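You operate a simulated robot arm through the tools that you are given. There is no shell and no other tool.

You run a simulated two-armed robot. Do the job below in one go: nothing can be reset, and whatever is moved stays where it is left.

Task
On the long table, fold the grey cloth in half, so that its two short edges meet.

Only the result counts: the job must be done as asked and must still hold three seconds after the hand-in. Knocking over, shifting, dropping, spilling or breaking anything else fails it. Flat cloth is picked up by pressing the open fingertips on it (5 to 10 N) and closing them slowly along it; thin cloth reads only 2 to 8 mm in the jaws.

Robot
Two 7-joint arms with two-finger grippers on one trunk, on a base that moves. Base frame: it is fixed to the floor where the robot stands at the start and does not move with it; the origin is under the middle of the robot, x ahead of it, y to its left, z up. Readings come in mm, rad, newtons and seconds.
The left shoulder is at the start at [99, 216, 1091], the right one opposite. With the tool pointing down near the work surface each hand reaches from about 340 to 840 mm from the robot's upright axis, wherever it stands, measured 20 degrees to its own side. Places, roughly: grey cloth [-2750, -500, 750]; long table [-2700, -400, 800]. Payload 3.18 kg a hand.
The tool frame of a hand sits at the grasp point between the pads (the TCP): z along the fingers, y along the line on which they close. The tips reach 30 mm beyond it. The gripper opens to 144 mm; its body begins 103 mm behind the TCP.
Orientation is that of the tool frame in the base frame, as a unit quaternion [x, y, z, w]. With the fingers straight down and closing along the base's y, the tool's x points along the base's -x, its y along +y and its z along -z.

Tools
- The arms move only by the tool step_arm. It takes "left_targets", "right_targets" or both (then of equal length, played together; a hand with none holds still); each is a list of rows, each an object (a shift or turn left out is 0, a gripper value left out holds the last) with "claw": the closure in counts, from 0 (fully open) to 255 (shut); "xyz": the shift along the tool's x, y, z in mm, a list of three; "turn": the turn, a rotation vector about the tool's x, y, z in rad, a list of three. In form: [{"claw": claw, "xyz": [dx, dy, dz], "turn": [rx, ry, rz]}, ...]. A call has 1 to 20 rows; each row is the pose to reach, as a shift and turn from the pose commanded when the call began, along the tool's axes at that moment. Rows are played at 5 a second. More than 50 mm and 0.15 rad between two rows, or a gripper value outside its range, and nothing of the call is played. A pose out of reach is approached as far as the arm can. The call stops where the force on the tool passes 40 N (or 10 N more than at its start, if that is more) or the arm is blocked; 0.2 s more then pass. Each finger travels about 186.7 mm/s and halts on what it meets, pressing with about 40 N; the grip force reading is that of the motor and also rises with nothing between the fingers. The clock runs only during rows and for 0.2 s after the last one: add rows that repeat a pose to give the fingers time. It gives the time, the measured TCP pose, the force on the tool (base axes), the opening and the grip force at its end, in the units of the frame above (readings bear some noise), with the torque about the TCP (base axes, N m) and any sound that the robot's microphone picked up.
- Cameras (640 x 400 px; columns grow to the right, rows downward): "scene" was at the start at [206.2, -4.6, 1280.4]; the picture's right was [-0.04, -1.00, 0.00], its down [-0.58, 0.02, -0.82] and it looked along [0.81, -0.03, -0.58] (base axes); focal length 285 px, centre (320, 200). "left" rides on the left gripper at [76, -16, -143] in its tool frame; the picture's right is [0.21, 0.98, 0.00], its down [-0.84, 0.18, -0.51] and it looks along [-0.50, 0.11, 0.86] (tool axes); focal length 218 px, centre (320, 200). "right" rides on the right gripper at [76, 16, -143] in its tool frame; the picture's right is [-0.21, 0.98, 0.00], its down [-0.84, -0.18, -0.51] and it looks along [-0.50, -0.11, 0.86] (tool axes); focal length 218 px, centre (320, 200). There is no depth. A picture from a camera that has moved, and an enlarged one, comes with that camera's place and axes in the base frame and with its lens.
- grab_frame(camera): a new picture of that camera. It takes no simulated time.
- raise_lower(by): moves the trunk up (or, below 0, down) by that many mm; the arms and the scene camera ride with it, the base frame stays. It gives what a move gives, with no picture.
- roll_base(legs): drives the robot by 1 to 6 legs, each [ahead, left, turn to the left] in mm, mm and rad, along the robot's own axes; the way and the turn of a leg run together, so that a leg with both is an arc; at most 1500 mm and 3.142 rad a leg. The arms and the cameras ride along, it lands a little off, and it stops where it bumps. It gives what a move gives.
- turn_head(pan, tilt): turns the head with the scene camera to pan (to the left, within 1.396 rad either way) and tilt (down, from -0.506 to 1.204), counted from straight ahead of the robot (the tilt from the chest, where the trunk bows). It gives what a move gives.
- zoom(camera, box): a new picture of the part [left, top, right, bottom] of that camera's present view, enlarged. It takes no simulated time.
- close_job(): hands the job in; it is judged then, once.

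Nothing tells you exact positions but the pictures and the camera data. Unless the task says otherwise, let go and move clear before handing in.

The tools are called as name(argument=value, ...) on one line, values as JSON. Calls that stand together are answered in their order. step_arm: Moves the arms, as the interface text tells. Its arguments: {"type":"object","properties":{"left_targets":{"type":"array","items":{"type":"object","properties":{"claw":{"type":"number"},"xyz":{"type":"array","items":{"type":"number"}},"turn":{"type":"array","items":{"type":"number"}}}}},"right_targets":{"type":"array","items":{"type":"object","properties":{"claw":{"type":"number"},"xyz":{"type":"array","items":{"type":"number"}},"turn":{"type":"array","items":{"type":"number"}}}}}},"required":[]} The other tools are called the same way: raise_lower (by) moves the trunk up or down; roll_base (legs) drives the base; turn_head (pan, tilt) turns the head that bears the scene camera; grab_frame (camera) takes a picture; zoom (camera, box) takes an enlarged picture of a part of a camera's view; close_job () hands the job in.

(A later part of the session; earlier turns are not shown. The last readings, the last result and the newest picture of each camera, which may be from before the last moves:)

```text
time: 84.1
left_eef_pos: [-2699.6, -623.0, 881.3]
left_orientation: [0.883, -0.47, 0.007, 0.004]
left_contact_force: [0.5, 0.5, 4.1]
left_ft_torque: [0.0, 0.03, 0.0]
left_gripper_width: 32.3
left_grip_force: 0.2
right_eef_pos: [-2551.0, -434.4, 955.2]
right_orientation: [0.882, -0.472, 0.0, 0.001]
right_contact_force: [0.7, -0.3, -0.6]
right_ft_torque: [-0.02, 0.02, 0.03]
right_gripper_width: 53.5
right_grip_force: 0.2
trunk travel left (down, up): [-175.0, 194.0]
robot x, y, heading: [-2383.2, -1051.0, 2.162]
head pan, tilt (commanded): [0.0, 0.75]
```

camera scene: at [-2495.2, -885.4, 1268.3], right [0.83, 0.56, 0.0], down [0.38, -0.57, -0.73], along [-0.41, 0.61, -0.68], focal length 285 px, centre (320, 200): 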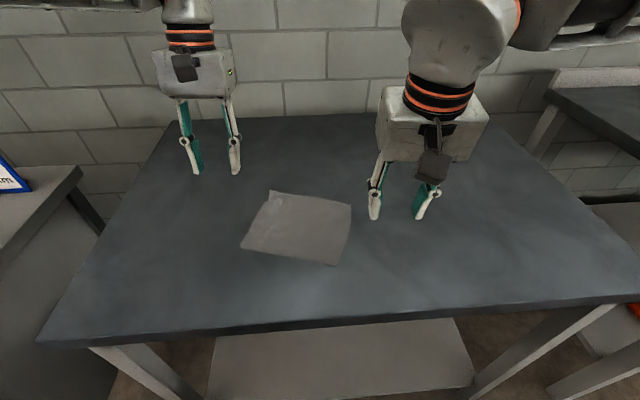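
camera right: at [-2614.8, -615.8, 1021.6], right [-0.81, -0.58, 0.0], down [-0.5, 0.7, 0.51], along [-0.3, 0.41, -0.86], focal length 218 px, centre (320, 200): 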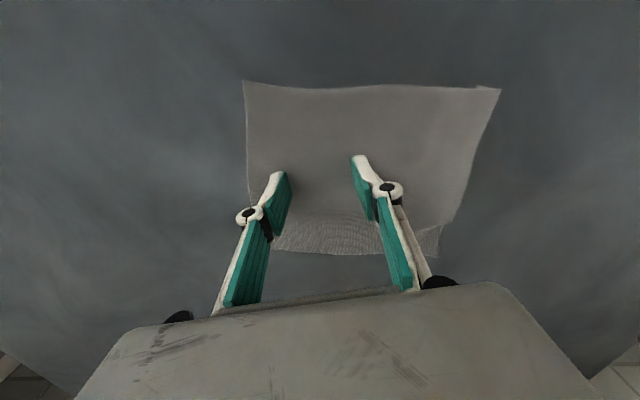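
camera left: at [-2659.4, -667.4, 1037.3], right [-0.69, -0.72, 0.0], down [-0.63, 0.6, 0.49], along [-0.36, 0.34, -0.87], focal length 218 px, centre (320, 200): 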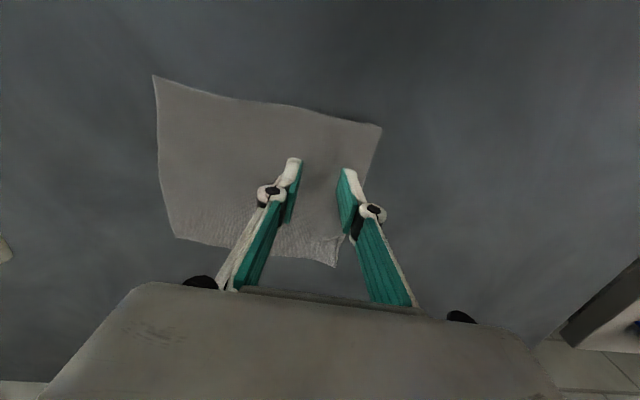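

Pressing at about 4 N; I'll press a hair more and close slowly to a soft pinch.

step_arm(left_targets=[{"xyz": [0, 0, 0.3], "claw": 201}, {"xyz": [0, 0, 0.3], "claw": 204}, {"xyz": [0, 0, 0.3], "claw": 207}, {"xyz": [0, 0, 0.3], "claw": 210}, {"xyz": [0, 0, 0.3], "claw": 213}, {"xyz": [0, 0, 0.4], "claw": 216}, {"xyz": [0, 0, 0.4], "claw": 219}, {"xyz": [0, 0, 0.5], "claw": 222}, {"xyz": [0, 0, 0.5], "claw": 225}, {"xyz": [0, 0, 0.6], "claw": 228}, {"xyz": [0, 0, 0.6], "claw": 231}, {"xyz": [0, 0, 0.7], "claw": 234}, {"xyz": [0, 0, 0.7], "claw": 237}, {"xyz": [0, 0, 0.8], "claw": 240}, {"xyz": [0, 0, 0.8], "claw": 243}])

zoom(camera="left", box=[224, 120, 416, 240])

zoom(camera="scene", box=[224, 170, 400, 280])

```text
time: 87.3
left_eef_pos: [-2697.6, -622.3, 878.3]
left_orientation: [0.883, -0.469, 0.008, 0.004]
left_contact_force: [-0.7, -0.6, 2.1]
left_ft_torque: [0.01, 0.01, 0.01]
left_gripper_width: 6.7
left_grip_force: 0.0
right_eef_pos: [-2551.9, -434.0, 954.0]
right_orientation: [0.882, -0.471, -0.001, 0.0]
right_contact_force: [-0.7, -0.4, -0.2]
right_ft_torque: [-0.01, -0.03, 0.03]
right_gripper_width: 53.6
right_grip_force: 0.1
trunk travel left (down, up): [-175.0, 194.0]
robot x, y, heading: [-2382.9, -1051.0, 2.159]
head pan, tilt (commanded): [0.0, 0.75]
```

```text
3.33 times, centred on (320, 180) of left
camera zoom: at [-2645.5, -674.6, 1022.7], right [-0.69, -0.72, 0.0], down [-0.63, 0.61, 0.49], along [-0.36, 0.34, -0.87], focal length 728 px, centre (320, 267)
```

zoom: 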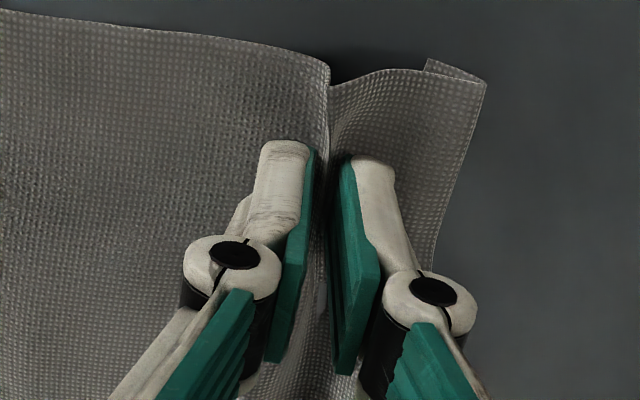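

```text
3.64 times, centred on (312, 225) of scene
camera zoom: at [-2493.9, -887.4, 1269.1], right [0.83, 0.56, 0.0], down [0.38, -0.57, -0.73], along [-0.41, 0.61, -0.68], focal length 1036 px, centre (349, 109)
```

zoom: 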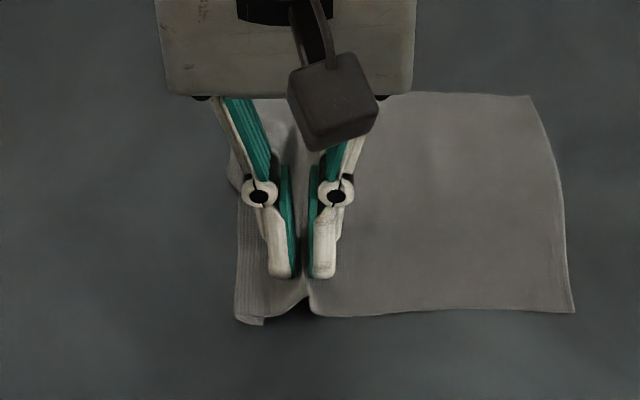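

A neat ruck now stands between the pads with a 6.7 mm gap. I'll close a bit more until it grips lightly.

step_arm(left_targets=[{"claw": 245}, {"claw": 247}, {"claw": 248}, {"claw": 248}])

zoom(camera="left", box=[224, 120, 416, 240])

```text
time: 88.3
left_eef_pos: [-2699.5, -622.6, 880.3]
left_orientation: [0.883, -0.469, 0.008, 0.004]
left_contact_force: [0.3, 0.2, -0.2]
left_ft_torque: [-0.01, -0.01, 0.0]
left_gripper_width: 4.8
left_grip_force: 0.0
right_eef_pos: [-2551.7, -434.7, 955.1]
right_orientation: [0.882, -0.471, -0.001, 0.0]
right_contact_force: [-0.2, 0.0, -0.8]
right_ft_torque: [0.01, -0.01, 0.02]
right_gripper_width: 53.8
right_grip_force: 0.0
trunk travel left (down, up): [-175.0, 194.0]
robot x, y, heading: [-2385.0, -1051.2, 2.161]
head pan, tilt (commanded): [0.0, 0.75]
```

```text
3.33 times, centred on (320, 180) of left
camera zoom: at [-2645.5, -674.4, 1022.9], right [-0.69, -0.72, 0.0], down [-0.63, 0.6, 0.49], along [-0.36, 0.34, -0.87], focal length 728 px, centre (320, 267)
```

zoom: 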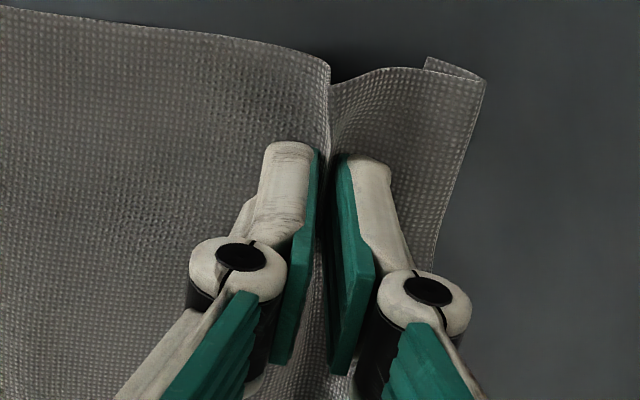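

Still no grip force at 4.8 mm. I'll close a few counts more.

step_arm(left_targets=[{"claw": 250}, {"claw": 251}, {"claw": 252}, {"claw": 252}])

```text
time: 89.3
left_eef_pos: [-2699.1, -622.1, 879.4]
left_orientation: [0.883, -0.469, 0.008, 0.003]
left_contact_force: [0.7, -0.9, -0.4]
left_ft_torque: [0.01, -0.05, 0.01]
left_gripper_width: 5.3
left_grip_force: 29.9
right_eef_pos: [-2550.7, -434.4, 954.2]
right_orientation: [0.883, -0.47, 0.0, 0.0]
right_contact_force: [-0.4, -0.3, 0.1]
right_ft_torque: [0.0, -0.02, 0.02]
right_gripper_width: 53.8
right_grip_force: 0.0
trunk travel left (down, up): [-175.0, 194.0]
robot x, y, heading: [-2382.6, -1052.8, 2.164]
head pan, tilt (commanded): [0.0, 0.75]
```

Now it grips (30 N at 5.3 mm). I'll ease to 250 counts and lift 80 mm to let the tucked corner hang free.

step_arm(left_targets=[{"xyz": [0, 0, -5], "claw": 251}, {"xyz": [0, 0, -15], "claw": 251}, {"xyz": [0, 0, -27], "claw": 251}, {"xyz": [0, 0, -40], "claw": 251}, {"xyz": [0, 0, -55], "claw": 251}, {"xyz": [0, 0, -70], "claw": 251}, {"xyz": [0, 0, -80], "claw": 251}])

zoom(camera="scene", box=[192, 150, 400, 280])

grab_frame(camera="right")

grab_frame(camera="left")

```text
time: 90.9
left_eef_pos: [-2700.9, -622.5, 959.4]
left_orientation: [0.883, -0.47, 0.007, 0.003]
left_contact_force: [-0.3, 0.6, 1.2]
left_ft_torque: [0.01, -0.07, 0.01]
left_gripper_width: 4.0
left_grip_force: 29.4
right_eef_pos: [-2551.7, -434.5, 953.7]
right_orientation: [0.882, -0.471, 0.0, 0.0]
right_contact_force: [-1.2, 0.7, 0.0]
right_ft_torque: [0.0, 0.01, 0.02]
right_gripper_width: 53.7
right_grip_force: 0.1
trunk travel left (down, up): [-175.0, 194.0]
robot x, y, heading: [-2380.4, -1048.6, 2.163]
head pan, tilt (commanded): [0.0, 0.75]
```

```text
3.08 times, centred on (296, 215) of scene
camera zoom: at [-2493.9, -887.6, 1269.2], right [0.83, 0.56, 0.0], down [0.38, -0.57, -0.73], along [-0.41, 0.61, -0.68], focal length 877 px, centre (394, 154)
```

zoom: 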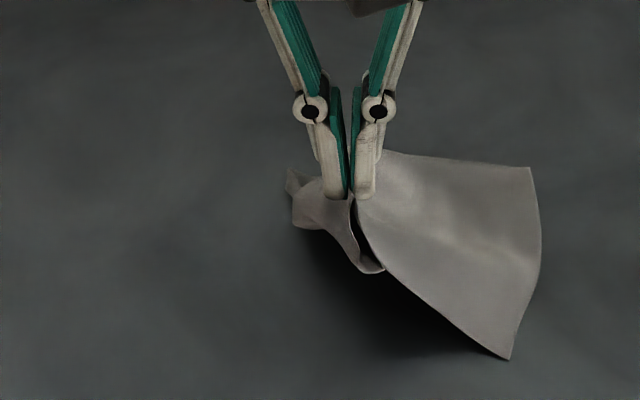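

```text
taken
camera right: at [-2523.3, -506.6, 1095.8], right [-0.93, -0.37, 0.0], down [-0.32, 0.8, 0.51], along [-0.19, 0.47, -0.86], focal length 218 px, centre (320, 200)
```

right: 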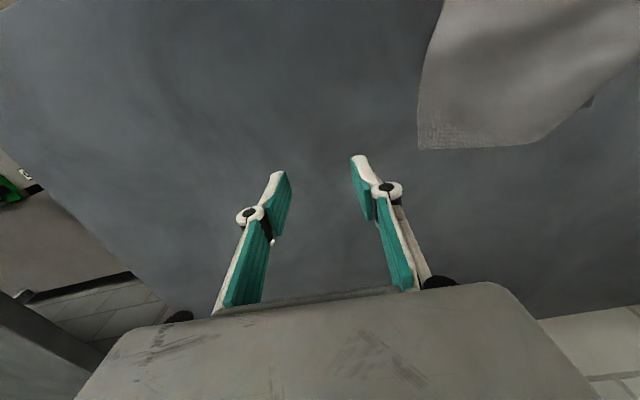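

```text
taken
camera left: at [-2646.2, -673.9, 1103.6], right [-0.69, -0.72, 0.0], down [-0.62, 0.6, 0.49], along [-0.36, 0.34, -0.87], focal length 218 px, centre (320, 200)
```

left: 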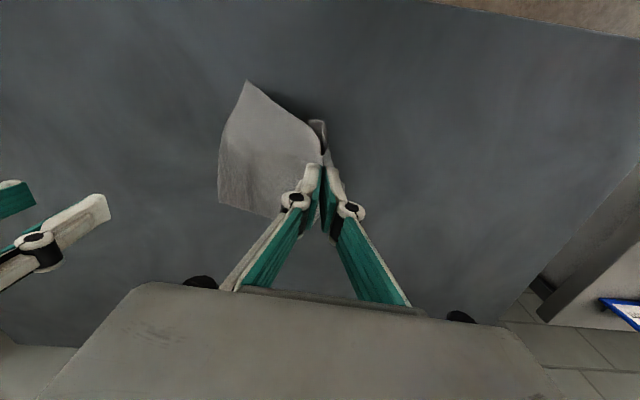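

The left part of the cloth hangs from the pinch now. I'll zoom in to see whether the tucked flap opened.

zoom(camera="scene", box=[276, 190, 372, 270])

zoom(camera="left", box=[200, 60, 392, 180])

```text
5.00 times, centred on (324, 230) of scene
camera zoom: at [-2493.9, -887.6, 1269.2], right [0.83, 0.56, 0.0], down [0.38, -0.57, -0.73], along [-0.41, 0.61, -0.68], focal length 1424 px, centre (300, 50)
```

zoom: 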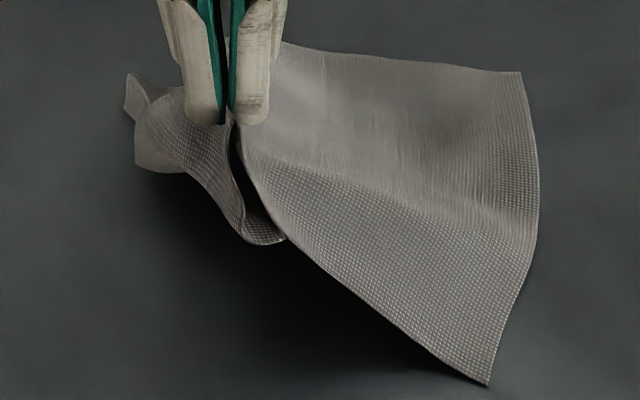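

```text
3.33 times, centred on (296, 120) of left
camera zoom: at [-2646.2, -673.9, 1103.6], right [-0.69, -0.72, 0.0], down [-0.62, 0.6, 0.49], along [-0.36, 0.34, -0.87], focal length 728 px, centre (400, 467)
```

zoom: 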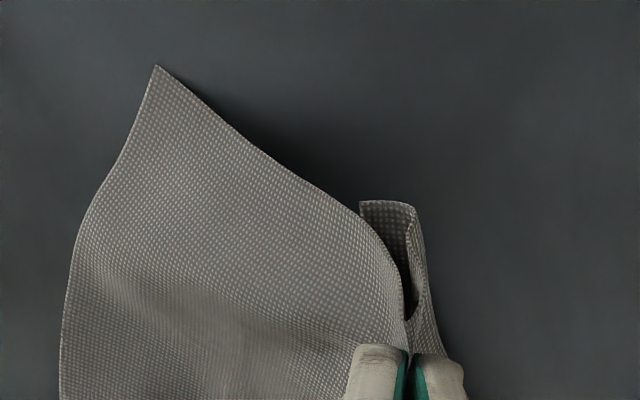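

The curl at the near-left corner hangs like a "J" whose edge rests against the main sheet. Lowering the pinch should flatten the main sheet away from it and let the flap swing open, so I'll go down about 33 mm and look.

step_arm(left_targets=[{"xyz": [0, 0, 11]}, {"xyz": [0, 0, 22]}, {"xyz": [0, 0, 33]}, {"xyz": [0, 0, 33]}])

zoom(camera="scene", box=[256, 190, 368, 270])

zoom(camera="left", box=[200, 60, 392, 180])

```text
time: 91.9
left_eef_pos: [-2699.7, -622.3, 927.0]
left_orientation: [0.883, -0.469, 0.007, 0.003]
left_contact_force: [1.8, -4.1, 4.8]
left_ft_torque: [-0.1, 0.03, -0.01]
left_gripper_width: 0.0
left_grip_force: 26.9
right_eef_pos: [-2552.0, -433.9, 956.1]
right_orientation: [0.883, -0.47, 0.0, 0.0]
right_contact_force: [-0.8, 0.9, 0.5]
right_ft_torque: [-0.01, 0.01, 0.01]
right_gripper_width: 53.7
right_grip_force: 0.0
trunk travel left (down, up): [-175.0, 194.0]
robot x, y, heading: [-2381.6, -1054.1, 2.16]
head pan, tilt (commanded): [0.0, 0.75]
```

```text
5.00 times, centred on (312, 230) of scene
camera zoom: at [-2493.7, -887.7, 1269.3], right [0.83, 0.56, 0.0], down [0.38, -0.57, -0.73], along [-0.41, 0.61, -0.68], focal length 1424 px, centre (360, 50)
```

zoom: 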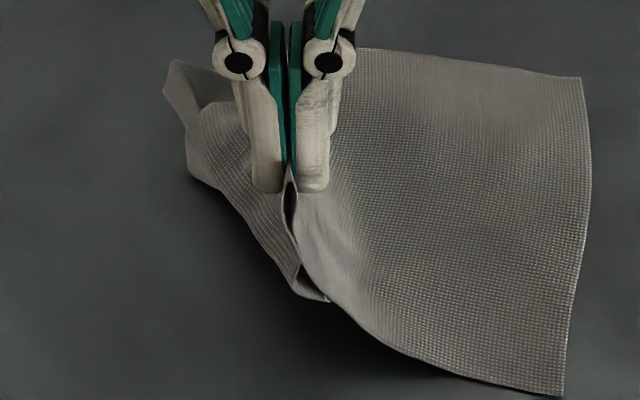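

```text
3.33 times, centred on (296, 120) of left
camera zoom: at [-2645.9, -674.3, 1070.4], right [-0.69, -0.72, 0.0], down [-0.62, 0.6, 0.49], along [-0.36, 0.34, -0.87], focal length 728 px, centre (400, 467)
```

zoom: 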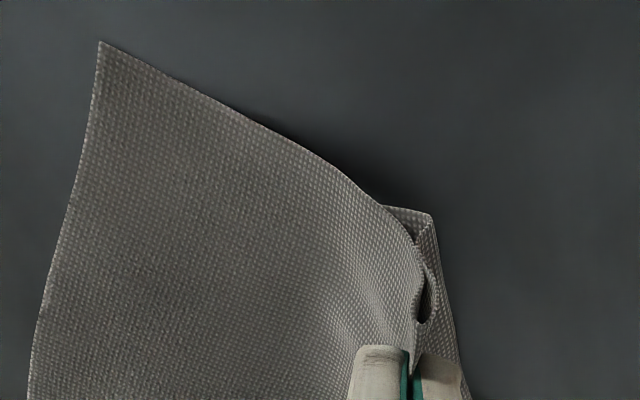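

The pinch is too far in and the flap still hides below. I'll raise again, lay the strip back down toward the left by lowering while moving right, and release; then I'll regrasp right at the tucked border so the flap can hang free.

step_arm(left_targets=[{"xyz": [0, 0, -20], "claw": 251}, {"xyz": [0, 0, -40]}, {"xyz": [0, -8, -25]}, {"xyz": [0, -16, -8]}, {"xyz": [0, -25, 10]}, {"xyz": [0, -33, 28]}, {"xyz": [0, -40, 43], "claw": 248}, {"xyz": [0, -40, 43], "claw": 240}, {"xyz": [0, -40, 43], "claw": 228}, {"xyz": [0, -40, 43], "claw": 210}, {"xyz": [0, -40, 43], "claw": 185}, {"xyz": [0, -40, 43], "claw": 160}, {"xyz": [0, -40, 43], "claw": 160}])

zoom(camera="scene", box=[224, 170, 400, 280])

```text
time: 94.7
left_eef_pos: [-2666.5, -600.4, 883.1]
left_orientation: [0.883, -0.469, 0.007, 0.003]
left_contact_force: [1.2, 0.1, 0.4]
left_ft_torque: [0.02, 0.02, -0.03]
left_gripper_width: 53.7
left_grip_force: 0.0
right_eef_pos: [-2550.2, -433.1, 954.6]
right_orientation: [0.882, -0.471, -0.001, 0.001]
right_contact_force: [0.4, 0.0, -0.1]
right_ft_torque: [0.02, -0.03, -0.05]
right_gripper_width: 53.6
right_grip_force: 0.0
trunk travel left (down, up): [-175.0, 194.0]
robot x, y, heading: [-2382.4, -1055.0, 2.162]
head pan, tilt (commanded): [0.0, 0.75]
```

```text
3.64 times, centred on (312, 225) of scene
camera zoom: at [-2494.0, -887.4, 1269.1], right [0.83, 0.56, 0.0], down [0.38, -0.57, -0.73], along [-0.41, 0.61, -0.68], focal length 1036 px, centre (349, 109)
```

zoom: 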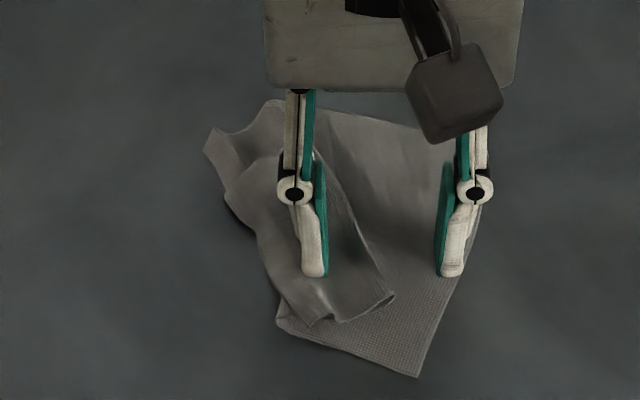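

The cloth is now crumpled with the near-left part lying over itself. I'll lift the left hand clear and look at it properly.

step_arm(left_targets=[{"xyz": [0, 0, -20]}, {"xyz": [0, 0, -45]}, {"xyz": [0, 30, -70]}, {"xyz": [0, 70, -85]}, {"xyz": [0, 115, -85]}, {"xyz": [0, 160, -85]}, {"xyz": [0, 200, -85]}])

zoom(camera="scene", box=[224, 170, 400, 280])

grab_frame(camera="scene")

```text
time: 96.3
left_eef_pos: [-2833.2, -710.8, 966.4]
left_orientation: [0.883, -0.469, 0.008, 0.003]
left_contact_force: [0.2, -1.0, 0.2]
left_ft_torque: [0.01, -0.03, 0.0]
left_gripper_width: 53.7
left_grip_force: 0.1
right_eef_pos: [-2553.1, -433.7, 954.6]
right_orientation: [0.882, -0.471, 0.0, -0.001]
right_contact_force: [-0.5, -0.2, -1.1]
right_ft_torque: [0.0, 0.0, 0.02]
right_gripper_width: 53.7
right_grip_force: 0.0
trunk travel left (down, up): [-175.0, 194.0]
robot x, y, heading: [-2380.4, -1052.2, 2.156]
head pan, tilt (commanded): [0.0, 0.75]
```

```text
3.64 times, centred on (312, 225) of scene
camera zoom: at [-2494.7, -888.0, 1269.2], right [0.83, 0.56, 0.0], down [0.38, -0.57, -0.73], along [-0.41, 0.61, -0.68], focal length 1036 px, centre (349, 109)
```

zoom: 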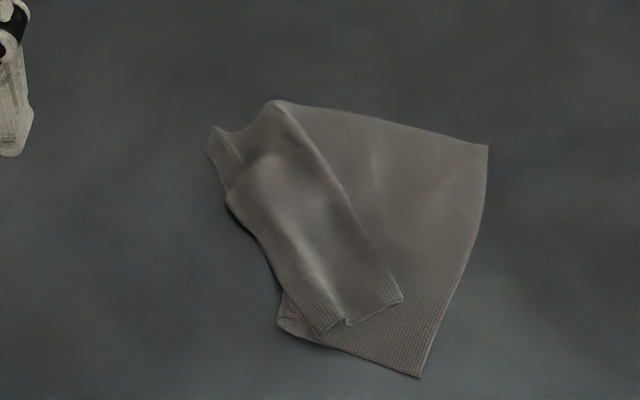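

```text
taken
camera scene: at [-2494.7, -888.0, 1269.2], right [0.83, 0.56, 0.0], down [0.38, -0.57, -0.73], along [-0.41, 0.61, -0.68], focal length 285 px, centre (320, 200)
```

scene: 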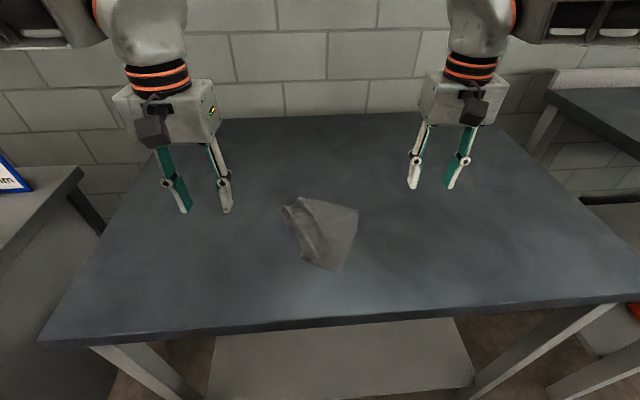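

I'll take a closer look at how the layers lie now.

zoom(camera="scene", box=[272, 190, 368, 280])

grab_frame(camera="left")

grab_frame(camera="right")

```text
4.44 times, centred on (320, 235) of scene
camera zoom: at [-2494.7, -888.0, 1269.2], right [0.83, 0.56, 0.0], down [0.38, -0.57, -0.73], along [-0.41, 0.61, -0.68], focal length 1266 px, centre (320, 44)
```

zoom: 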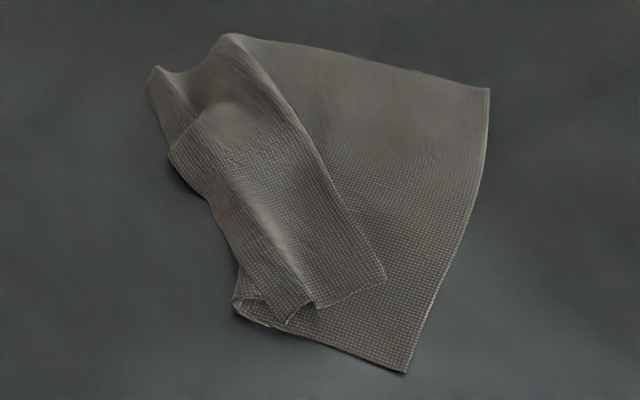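

```text
taken
camera left: at [-2780.0, -763.5, 1111.0], right [-0.69, -0.72, 0.0], down [-0.63, 0.6, 0.49], along [-0.36, 0.34, -0.87], focal length 218 px, centre (320, 200)
```

left: 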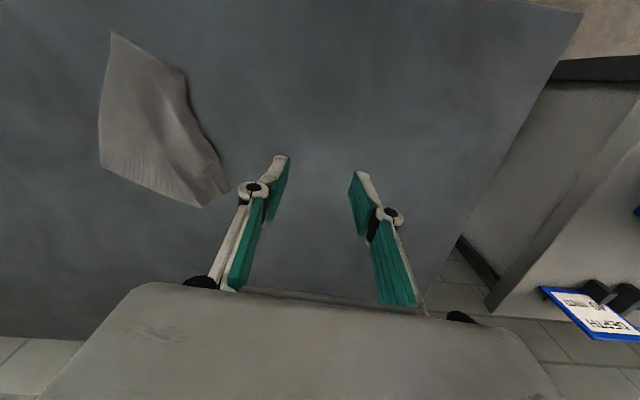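

```text
taken
camera right: at [-2524.1, -507.1, 1095.9], right [-0.93, -0.37, 0.0], down [-0.32, 0.8, 0.51], along [-0.19, 0.47, -0.86], focal length 218 px, centre (320, 200)
```

right: 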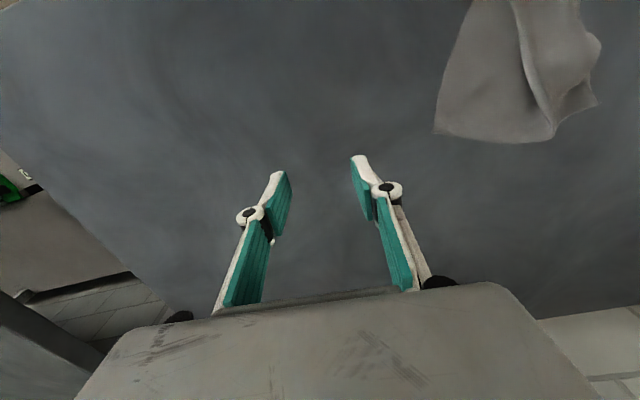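

The cloth has a knocked-over pleat, and I need a view from above to sort the layers. I'll bring the left hand's camera over it.

step_arm(left_targets=[{"xyz": [15, -35, -15]}, {"xyz": [30, -75, -30]}, {"xyz": [45, -115, -40]}, {"xyz": [60, -155, -40]}, {"xyz": [60, -155, -40]}])

grab_frame(camera="left")

zoom(camera="left", box=[200, 60, 440, 210])

```text
time: 97.5
left_eef_pos: [-2670.5, -674.3, 1008.1]
left_orientation: [0.883, -0.469, 0.007, 0.003]
left_contact_force: [0.2, -0.6, 0.3]
left_ft_torque: [0.01, -0.01, -0.02]
left_gripper_width: 53.8
left_grip_force: 0.0
right_eef_pos: [-2553.0, -433.8, 955.3]
right_orientation: [0.882, -0.471, 0.0, -0.001]
right_contact_force: [-0.1, -0.2, -0.8]
right_ft_torque: [-0.01, -0.01, -0.01]
right_gripper_width: 53.8
right_grip_force: 0.0
trunk travel left (down, up): [-175.0, 194.0]
robot x, y, heading: [-2385.7, -1049.8, 2.162]
head pan, tilt (commanded): [0.0, 0.75]
```

```text
taken
camera left: at [-2617.8, -726.6, 1151.9], right [-0.69, -0.72, 0.0], down [-0.63, 0.6, 0.49], along [-0.36, 0.34, -0.87], focal length 218 px, centre (320, 200)
```

left: 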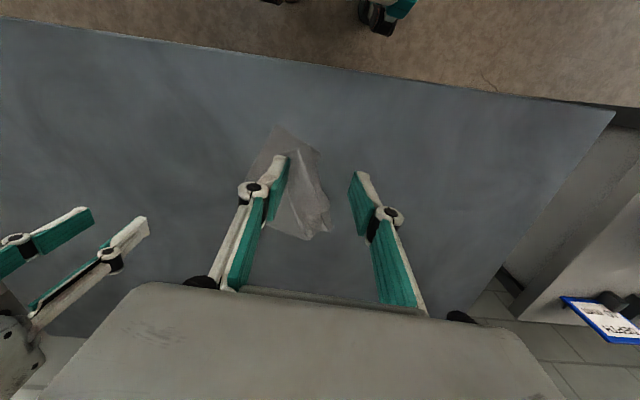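

```text
2.67 times, centred on (320, 135) of left
camera zoom: at [-2617.8, -726.6, 1151.9], right [-0.69, -0.72, 0.0], down [-0.63, 0.6, 0.49], along [-0.36, 0.34, -0.87], focal length 582 px, centre (320, 373)
```

zoom: 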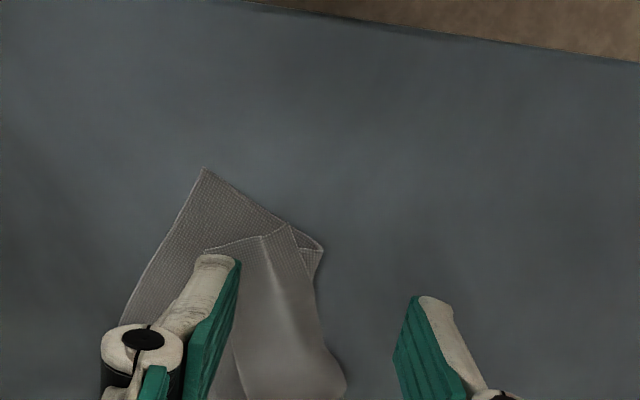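

I'll shift the left hand a bit right and open its fingers wide so they don't block the view.

step_arm(left_targets=[{"xyz": [10, -15, 10], "claw": 80}, {"xyz": [20, -30, 20], "claw": 0}, {"xyz": [30, -45, 30]}, {"xyz": [30, -45, 30]}])

zoom(camera="left", box=[200, 60, 440, 210])

zoom(camera="left", box=[260, 110, 388, 240])

```text
time: 98.5
left_eef_pos: [-2616.1, -674.0, 979.2]
left_orientation: [0.883, -0.469, 0.008, 0.003]
left_contact_force: [0.5, -0.1, 0.5]
left_ft_torque: [0.01, 0.0, -0.01]
left_gripper_width: 144.0
left_grip_force: 0.1
right_eef_pos: [-2551.9, -434.2, 954.0]
right_orientation: [0.882, -0.471, 0.0, 0.0]
right_contact_force: [-0.4, -0.4, 0.1]
right_ft_torque: [-0.01, -0.04, 0.03]
right_gripper_width: 53.7
right_grip_force: 0.1
trunk travel left (down, up): [-175.0, 194.0]
robot x, y, heading: [-2384.8, -1052.7, 2.162]
head pan, tilt (commanded): [0.0, 0.75]
```

```text
2.67 times, centred on (320, 135) of left
camera zoom: at [-2563.2, -726.5, 1123.2], right [-0.69, -0.72, 0.0], down [-0.63, 0.6, 0.49], along [-0.36, 0.34, -0.87], focal length 582 px, centre (320, 373)
```

zoom: 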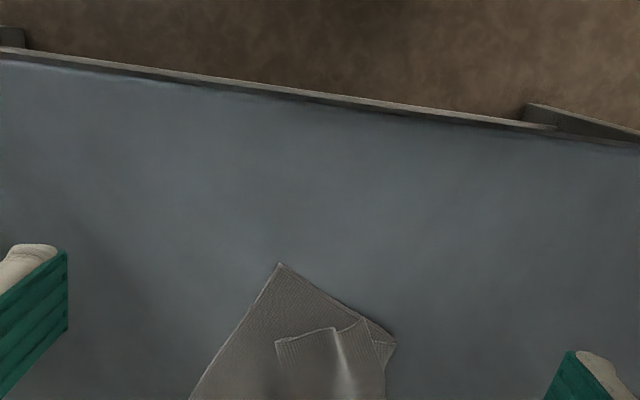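

```text
3.08 times, centred on (324, 175) of left
camera zoom: at [-2563.2, -726.5, 1123.2], right [-0.69, -0.72, 0.0], down [-0.63, 0.6, 0.49], along [-0.36, 0.34, -0.87], focal length 672 px, centre (308, 277)
```

zoom: 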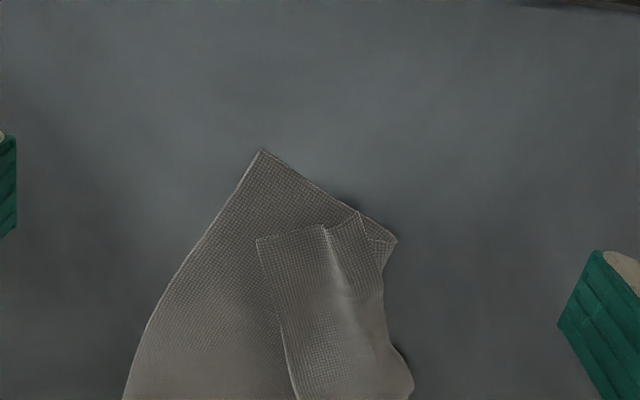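

From this view the picture is clearer: the cloth's free left edge now lies on top, running from about (506, −22) to (654, 46), already half folded over toward the right edge. I'll bring the left hand to its far corner and the right hand to its near corner, both turned to match the edge.

step_arm(left_targets=[{"xyz": [0, 40, -10], "claw": 60}, {"xyz": [0, 85, -20], "claw": 130}, {"xyz": [0, 125, -20], "claw": 198}, {"xyz": [-40, 140, -20]}, {"xyz": [-85, 140, -20], "turn": [0.01, 0.04, -0.09]}, {"xyz": [-122, 128, 0], "turn": [0.02, 0.08, -0.18]}, {"xyz": [-155, 108, 20], "turn": [0.03, 0.12, -0.27]}, {"xyz": [-180, 85, 40], "turn": [0.04, 0.16, -0.36]}, {"xyz": [-193, 67, 60], "turn": [0.0446, 0.1966, -0.4454]}, {"xyz": [-193, 67, 60], "turn": [0.0446, 0.1966, -0.4454]}], right_targets=[{"xyz": [30, 0, 0], "claw": 198}, {"xyz": [65, 0, 0]}, {"xyz": [92, 20, 0]}, {"xyz": [92, 55, 0], "turn": [-0.005, -0.02, -0.07]}, {"xyz": [92, 90, 5], "turn": [-0.01, -0.045, -0.15]}, {"xyz": [92, 125, 10], "turn": [-0.017, -0.075, -0.23]}, {"xyz": [92, 155, 15], "turn": [-0.023, -0.1, -0.31]}, {"xyz": [92, 180, 22], "turn": [-0.03, -0.125, -0.38]}, {"xyz": [92, 197.6, 29], "turn": [-0.0335, -0.1474, -0.4462]}, {"xyz": [92, 197.6, 29], "turn": [-0.0335, -0.1474, -0.4462]}])

grab_frame(camera="left")

grab_frame(camera="right")

grab_frame(camera="scene")

```text
time: 100.7
left_eef_pos: [-2778.6, -550.8, 916.9]
left_orientation: [0.96, -0.26, 0.103, 0.031]
left_contact_force: [-0.4, 0.2, 0.4]
left_ft_torque: [0.02, 0.01, -0.02]
left_gripper_width: 32.3
left_grip_force: 0.0
right_eef_pos: [-2665.0, -621.6, 926.3]
right_orientation: [0.962, -0.264, -0.073, -0.021]
right_contact_force: [-0.1, -0.1, 0.5]
right_ft_torque: [0.04, 0.0, 0.05]
right_gripper_width: 32.1
right_grip_force: 0.1
trunk travel left (down, up): [-175.0, 194.0]
robot x, y, heading: [-2385.5, -1054.0, 2.159]
head pan, tilt (commanded): [0.0, 0.75]
```

```text
taken
camera left: at [-2732.8, -557.6, 1072.3], right [-0.32, -0.95, 0.05], down [-0.89, 0.32, 0.32], along [-0.32, 0.06, -0.95], focal length 218 px, centre (320, 200)
```

left: 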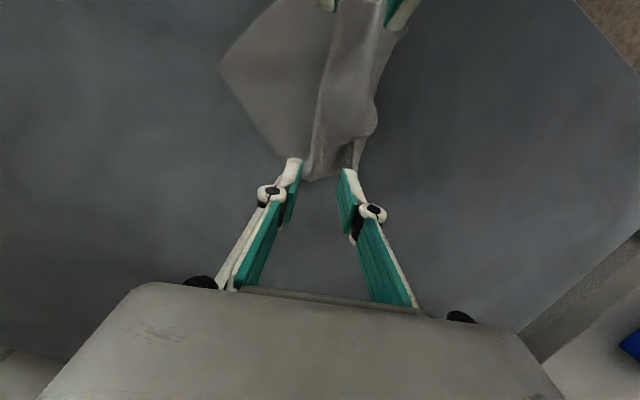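

```text
taken
camera right: at [-2590.6, -684.1, 1053.6], right [-0.67, -0.74, 0.03], down [-0.56, 0.54, 0.63], along [-0.48, 0.41, -0.78], focal length 218 px, centre (320, 200)
```

right: 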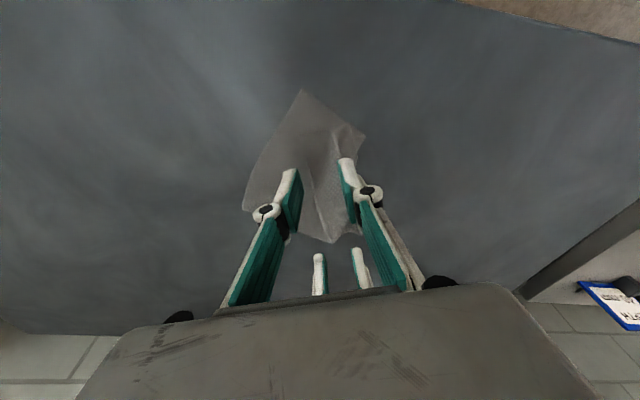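

```text
taken
camera scene: at [-2493.7, -887.9, 1269.4], right [0.83, 0.56, 0.0], down [0.38, -0.57, -0.73], along [-0.41, 0.61, -0.68], focal length 285 px, centre (320, 200)
```

scene: 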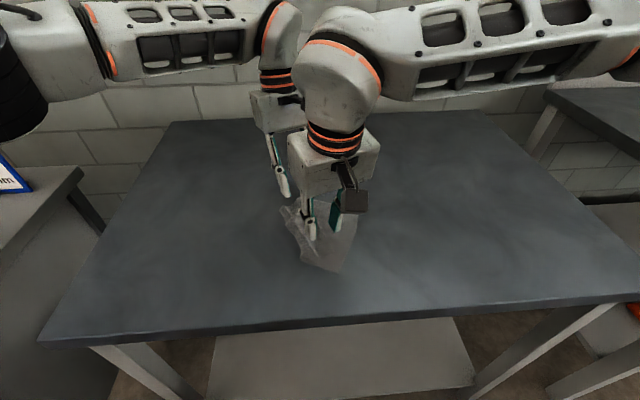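

Both hands hover over the two corners of the edge. I'll zoom in with both wrist cameras to check placement.

zoom(camera="left", box=[210, 40, 418, 200])

zoom(camera="right", box=[216, 80, 408, 260])

```text
2.50 times, centred on (314, 120) of left
camera zoom: at [-2732.8, -557.6, 1072.3], right [-0.32, -0.95, 0.05], down [-0.89, 0.32, 0.32], along [-0.32, 0.06, -0.95], focal length 546 px, centre (335, 400)
```

zoom: 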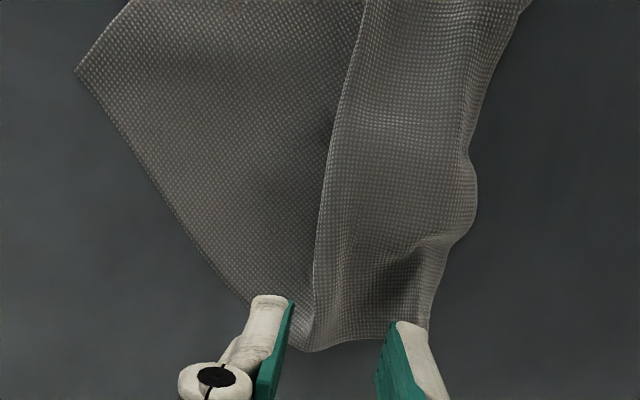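

```text
2.22 times, centred on (312, 170) of right
camera zoom: at [-2590.6, -684.1, 1053.6], right [-0.67, -0.74, 0.03], down [-0.56, 0.54, 0.63], along [-0.48, 0.41, -0.78], focal length 485 px, centre (338, 267)
```

zoom: 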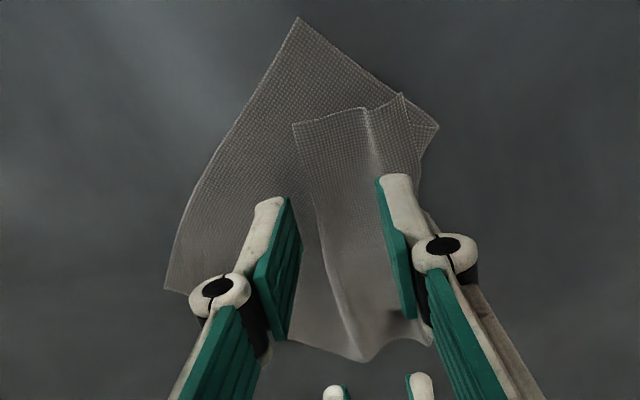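

Looking closely, the line on top is really the ridge of a knocked-over pleat; the true left border (with the tucked flap) is still on the left side. I'll retreat the right hand, then grip the left border itself with the left hand, so lifting and pulling left opens both the pleat and the flap.

step_arm(right_targets=[{"xyz": [0, 0, -20]}, {"xyz": [15, -40, -35]}, {"xyz": [32, -80, -45]}, {"xyz": [50, -120, -50]}, {"xyz": [75, -165, -52]}, {"xyz": [75, -171, -52]}])

grab_frame(camera="left")

zoom(camera="scene", box=[256, 180, 384, 280])

```text
refused: row 5 steps farther than a row can; nothing moved
```

```text
taken
camera left: at [-2732.8, -557.6, 1072.3], right [-0.32, -0.95, 0.05], down [-0.89, 0.32, 0.32], along [-0.32, 0.06, -0.95], focal length 218 px, centre (320, 200)
```

left: 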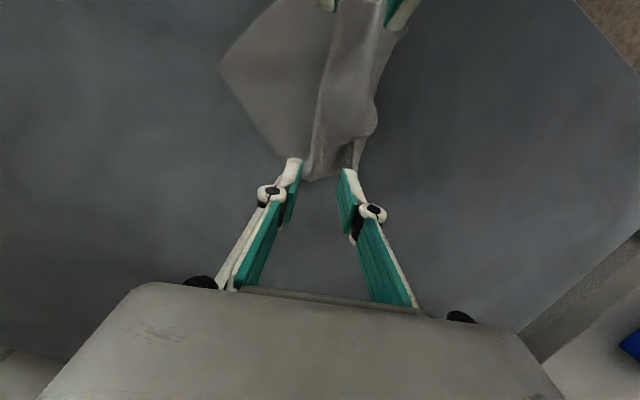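

```text
4.00 times, centred on (320, 230) of scene
camera zoom: at [-2493.7, -887.9, 1269.4], right [0.83, 0.56, 0.0], down [0.38, -0.57, -0.73], along [-0.41, 0.61, -0.68], focal length 1140 px, centre (320, 80)
```

zoom: 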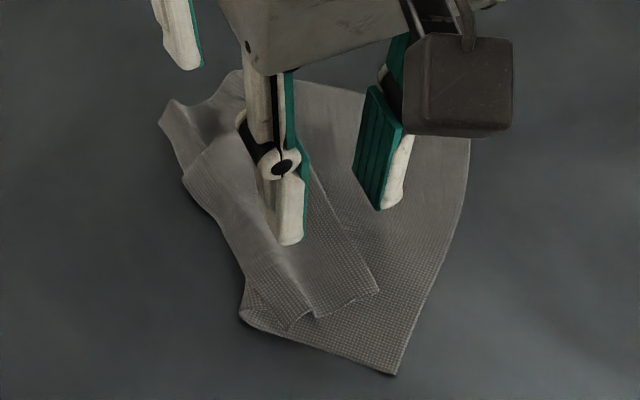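

One row was too long and nothing moved. I'll retreat the right hand in smaller steps.

step_arm(right_targets=[{"xyz": [0, 0, -20]}, {"xyz": [12, -35, -35]}, {"xyz": [27, -70, -45]}, {"xyz": [42, -105, -50]}, {"xyz": [58, -140, -52]}, {"xyz": [75, -171, -52]}, {"xyz": [75, -171, -52]}])

grab_frame(camera="left")

zoom(camera="scene", box=[256, 180, 384, 280])

```text
time: 102.3
left_eef_pos: [-2779.5, -550.7, 915.2]
left_orientation: [0.959, -0.26, 0.104, 0.031]
left_contact_force: [0.3, 0.8, -0.8]
left_ft_torque: [0.03, 0.01, 0.02]
left_gripper_width: 32.0
left_grip_force: 0.0
right_eef_pos: [-2505.8, -514.7, 966.9]
right_orientation: [0.962, -0.262, -0.072, -0.02]
right_contact_force: [-0.1, 0.6, -0.1]
right_ft_torque: [-0.03, 0.01, -0.02]
right_gripper_width: 32.3
right_grip_force: 0.0
trunk travel left (down, up): [-175.0, 194.0]
robot x, y, heading: [-2381.5, -1054.2, 2.161]
head pan, tilt (commanded): [0.0, 0.75]
```

```text
taken
camera left: at [-2733.7, -557.6, 1071.8], right [-0.32, -0.95, 0.05], down [-0.89, 0.32, 0.32], along [-0.32, 0.06, -0.95], focal length 218 px, centre (320, 200)
```

left: 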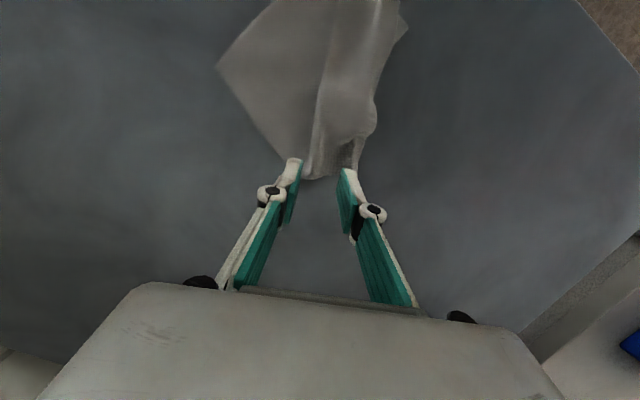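

```text
4.00 times, centred on (320, 230) of scene
camera zoom: at [-2494.5, -887.5, 1269.1], right [0.83, 0.56, 0.0], down [0.38, -0.57, -0.73], along [-0.41, 0.61, -0.68], focal length 1140 px, centre (320, 80)
```

zoom: 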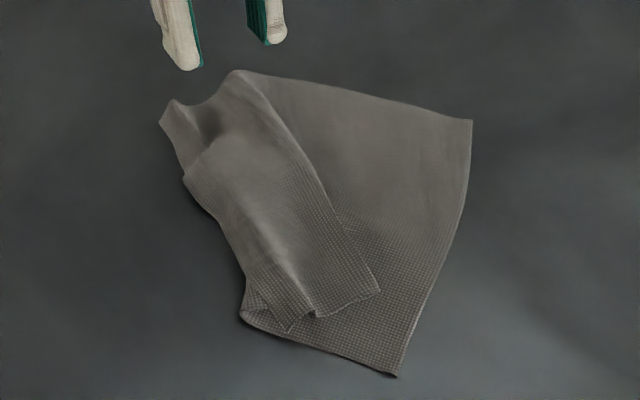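

The border I want runs along the left side near (555, 57). I'll move the left hand there, vertical, straddling that border with the outer finger over bare table.

step_arm(left_targets=[{"xyz": [18, 7, 5], "turn": [0, -0.05, 0]}, {"xyz": [36, 14, 12], "turn": [0, -0.1, 0]}, {"xyz": [54, 21, 20], "turn": [0, -0.15, 0]}, {"xyz": [68.3, 28.1, 29.2], "turn": [0, -0.2, 0]}, {"xyz": [68.3, 28.1, 29.2], "turn": [0, -0.2, 0]}])

zoom(camera="left", box=[216, 60, 424, 240])

zoom(camera="scene", box=[256, 180, 384, 280])

```text
time: 103.5
left_eef_pos: [-2729.5, -613.3, 901.5]
left_orientation: [0.965, -0.263, 0.006, 0.004]
left_contact_force: [-1.4, 0.5, -0.4]
left_ft_torque: [0.02, -0.01, 0.02]
left_gripper_width: 32.4
left_grip_force: 0.0
right_eef_pos: [-2508.7, -514.9, 967.1]
right_orientation: [0.962, -0.264, -0.073, -0.02]
right_contact_force: [0.0, -0.5, -1.1]
right_ft_torque: [0.06, -0.01, 0.01]
right_gripper_width: 32.4
right_grip_force: 0.0
trunk travel left (down, up): [-175.0, 194.0]
robot x, y, heading: [-2379.0, -1051.7, 2.163]
head pan, tilt (commanded): [0.0, 0.75]
```

```text
2.22 times, centred on (320, 150) of left
camera zoom: at [-2658.9, -634.9, 1045.5], right [-0.32, -0.95, 0.01], down [-0.82, 0.28, 0.5], along [-0.47, 0.15, -0.87], focal length 485 px, centre (320, 311)
```

zoom: 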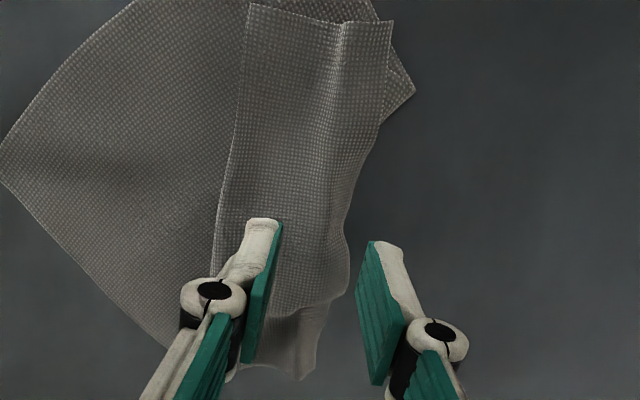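

```text
4.00 times, centred on (320, 230) of scene
camera zoom: at [-2494.1, -887.2, 1269.0], right [0.83, 0.56, 0.0], down [0.38, -0.57, -0.73], along [-0.41, 0.61, -0.68], focal length 1140 px, centre (320, 80)
```

zoom: 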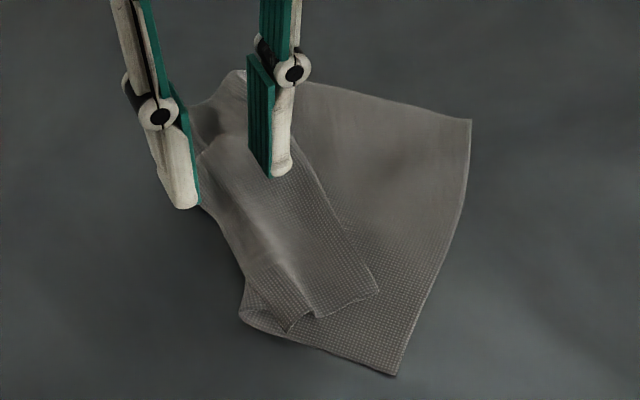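

I need to know which side of this strip is a free edge and which is a fold. I'll zoom in hard on the strip's lines.

zoom(camera="left", box=[276, 56, 372, 116])

zoom(camera="left", box=[276, 110, 372, 170])

zoom(camera="left", box=[276, 170, 372, 240])

```text
6.67 times, centred on (324, 86) of left
camera zoom: at [-2658.9, -634.9, 1045.5], right [-0.32, -0.95, 0.01], down [-0.82, 0.28, 0.5], along [-0.47, 0.15, -0.87], focal length 1455 px, centre (293, 960)
```

zoom: 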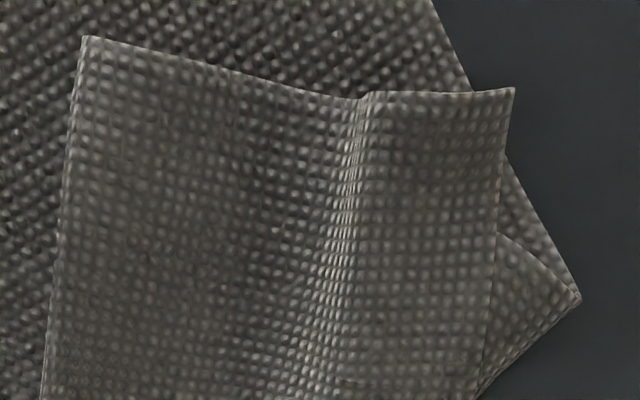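

```text
6.67 times, centred on (324, 140) of left
camera zoom: at [-2658.9, -634.9, 1045.5], right [-0.32, -0.95, 0.01], down [-0.82, 0.28, 0.5], along [-0.47, 0.15, -0.87], focal length 1455 px, centre (293, 600)
```

zoom: 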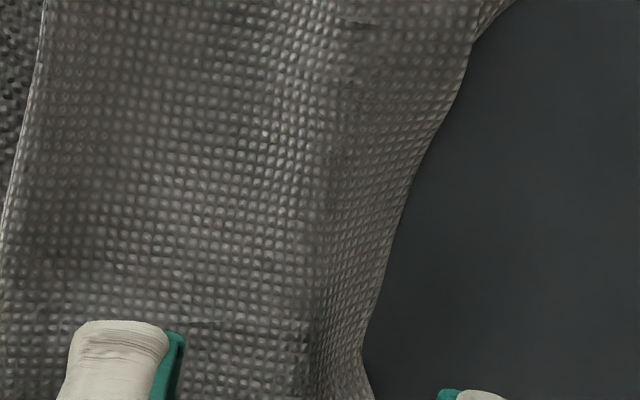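

```text
5.71 times, centred on (324, 205) of left
camera zoom: at [-2658.9, -634.9, 1045.5], right [-0.32, -0.95, 0.01], down [-0.82, 0.28, 0.5], along [-0.47, 0.15, -0.87], focal length 1247 px, centre (297, 171)
```

zoom: 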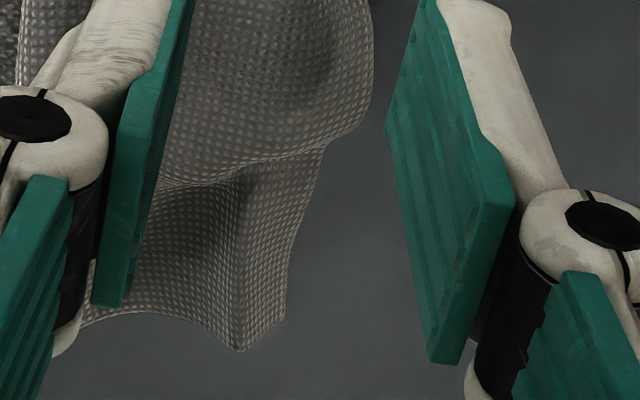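

Now it's clear: the strip's left line is the pleat ridge, its right side is the tuck's fold, and the true free edge emerges at the far-left tip before going underneath. The natural way to peel the tuck open is to take that far-left corner, so I'll move the left hand there.

step_arm(left_targets=[{"xyz": [-20, -5, -5]}, {"xyz": [-40, -10, -5]}, {"xyz": [-60, -15, 0]}, {"xyz": [-73, -18, 0]}, {"xyz": [-73, -18, 0]}])

zoom(camera="left", box=[224, 100, 416, 250])

```text
time: 104.7
left_eef_pos: [-2783.5, -559.9, 901.5]
left_orientation: [0.965, -0.263, 0.007, 0.006]
left_contact_force: [-0.1, -0.7, 0.0]
left_ft_torque: [0.0, -0.02, -0.02]
left_gripper_width: 32.5
left_grip_force: 0.0
right_eef_pos: [-2507.0, -513.4, 966.7]
right_orientation: [0.962, -0.263, -0.073, -0.019]
right_contact_force: [0.1, -0.1, -0.4]
right_ft_torque: [0.02, -0.01, -0.05]
right_gripper_width: 31.9
right_grip_force: 0.1
trunk travel left (down, up): [-175.0, 194.0]
robot x, y, heading: [-2382.0, -1053.1, 2.164]
head pan, tilt (commanded): [0.0, 0.75]
```

```text
2.67 times, centred on (320, 175) of left
camera zoom: at [-2712.6, -582.7, 1045.1], right [-0.32, -0.95, 0.01], down [-0.82, 0.28, 0.5], along [-0.47, 0.15, -0.87], focal length 582 px, centre (320, 267)
```

zoom: 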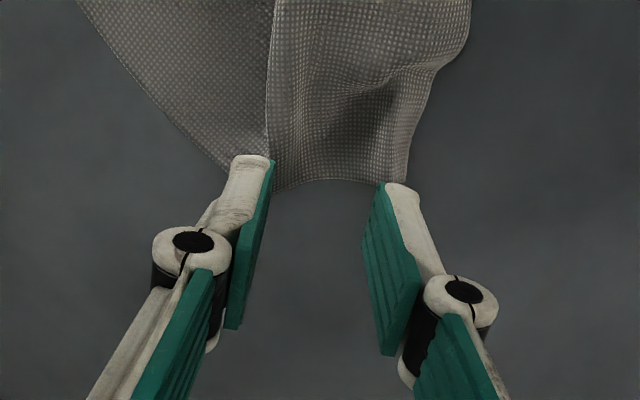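

The far-left corner is at about (616, 86). I'll shift the left hand so its jaws straddle the free edge there and lower to just above the cloth.

step_arm(left_targets=[{"xyz": [7, 9, 0]}, {"xyz": [14.3, 17.1, 5]}, {"xyz": [14.3, 17.1, 12]}, {"xyz": [14.3, 17.1, 17]}, {"xyz": [14.3, 17.1, 17]}])

zoom(camera="left", box=[224, 100, 416, 250])

```text
time: 105.9
left_eef_pos: [-2779.9, -585.0, 884.8]
left_orientation: [0.965, -0.263, 0.006, 0.004]
left_contact_force: [1.1, -1.0, -0.2]
left_ft_torque: [0.0, 0.0, 0.01]
left_gripper_width: 32.3
left_grip_force: 0.0
right_eef_pos: [-2506.2, -514.7, 966.4]
right_orientation: [0.962, -0.264, -0.072, -0.02]
right_contact_force: [-0.3, 0.3, 0.3]
right_ft_torque: [0.0, 0.03, 0.02]
right_gripper_width: 32.1
right_grip_force: 0.1
trunk travel left (down, up): [-175.0, 194.0]
robot x, y, heading: [-2380.2, -1052.4, 2.158]
head pan, tilt (commanded): [0.0, 0.75]
```

```text
2.67 times, centred on (320, 175) of left
camera zoom: at [-2708.8, -605.7, 1028.2], right [-0.32, -0.95, 0.01], down [-0.82, 0.28, 0.5], along [-0.47, 0.15, -0.87], focal length 582 px, centre (320, 267)
```

zoom: 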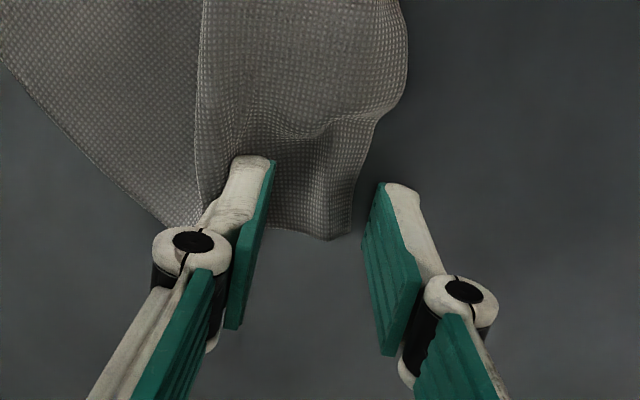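

The jaws straddle the free edge at the far-left tip. I'll lower to contact.

step_arm(left_targets=[{"xyz": [0, 0, 1.5]}, {"xyz": [0, 0, 3]}, {"xyz": [0, 0, 4.2]}, {"xyz": [0, 0, 4.2]}])

```text
time: 106.9
left_eef_pos: [-2779.2, -583.3, 880.9]
left_orientation: [0.965, -0.262, 0.006, 0.004]
left_contact_force: [0.4, 0.0, 2.2]
left_ft_torque: [0.04, 0.0, 0.0]
left_gripper_width: 32.3
left_grip_force: 0.0
right_eef_pos: [-2507.9, -514.6, 967.3]
right_orientation: [0.962, -0.263, -0.073, -0.02]
right_contact_force: [-0.1, -1.1, -0.6]
right_ft_torque: [-0.01, 0.01, 0.01]
right_gripper_width: 32.4
right_grip_force: 0.0
trunk travel left (down, up): [-175.0, 194.0]
robot x, y, heading: [-2383.7, -1052.2, 2.16]
head pan, tilt (commanded): [0.0, 0.75]
```

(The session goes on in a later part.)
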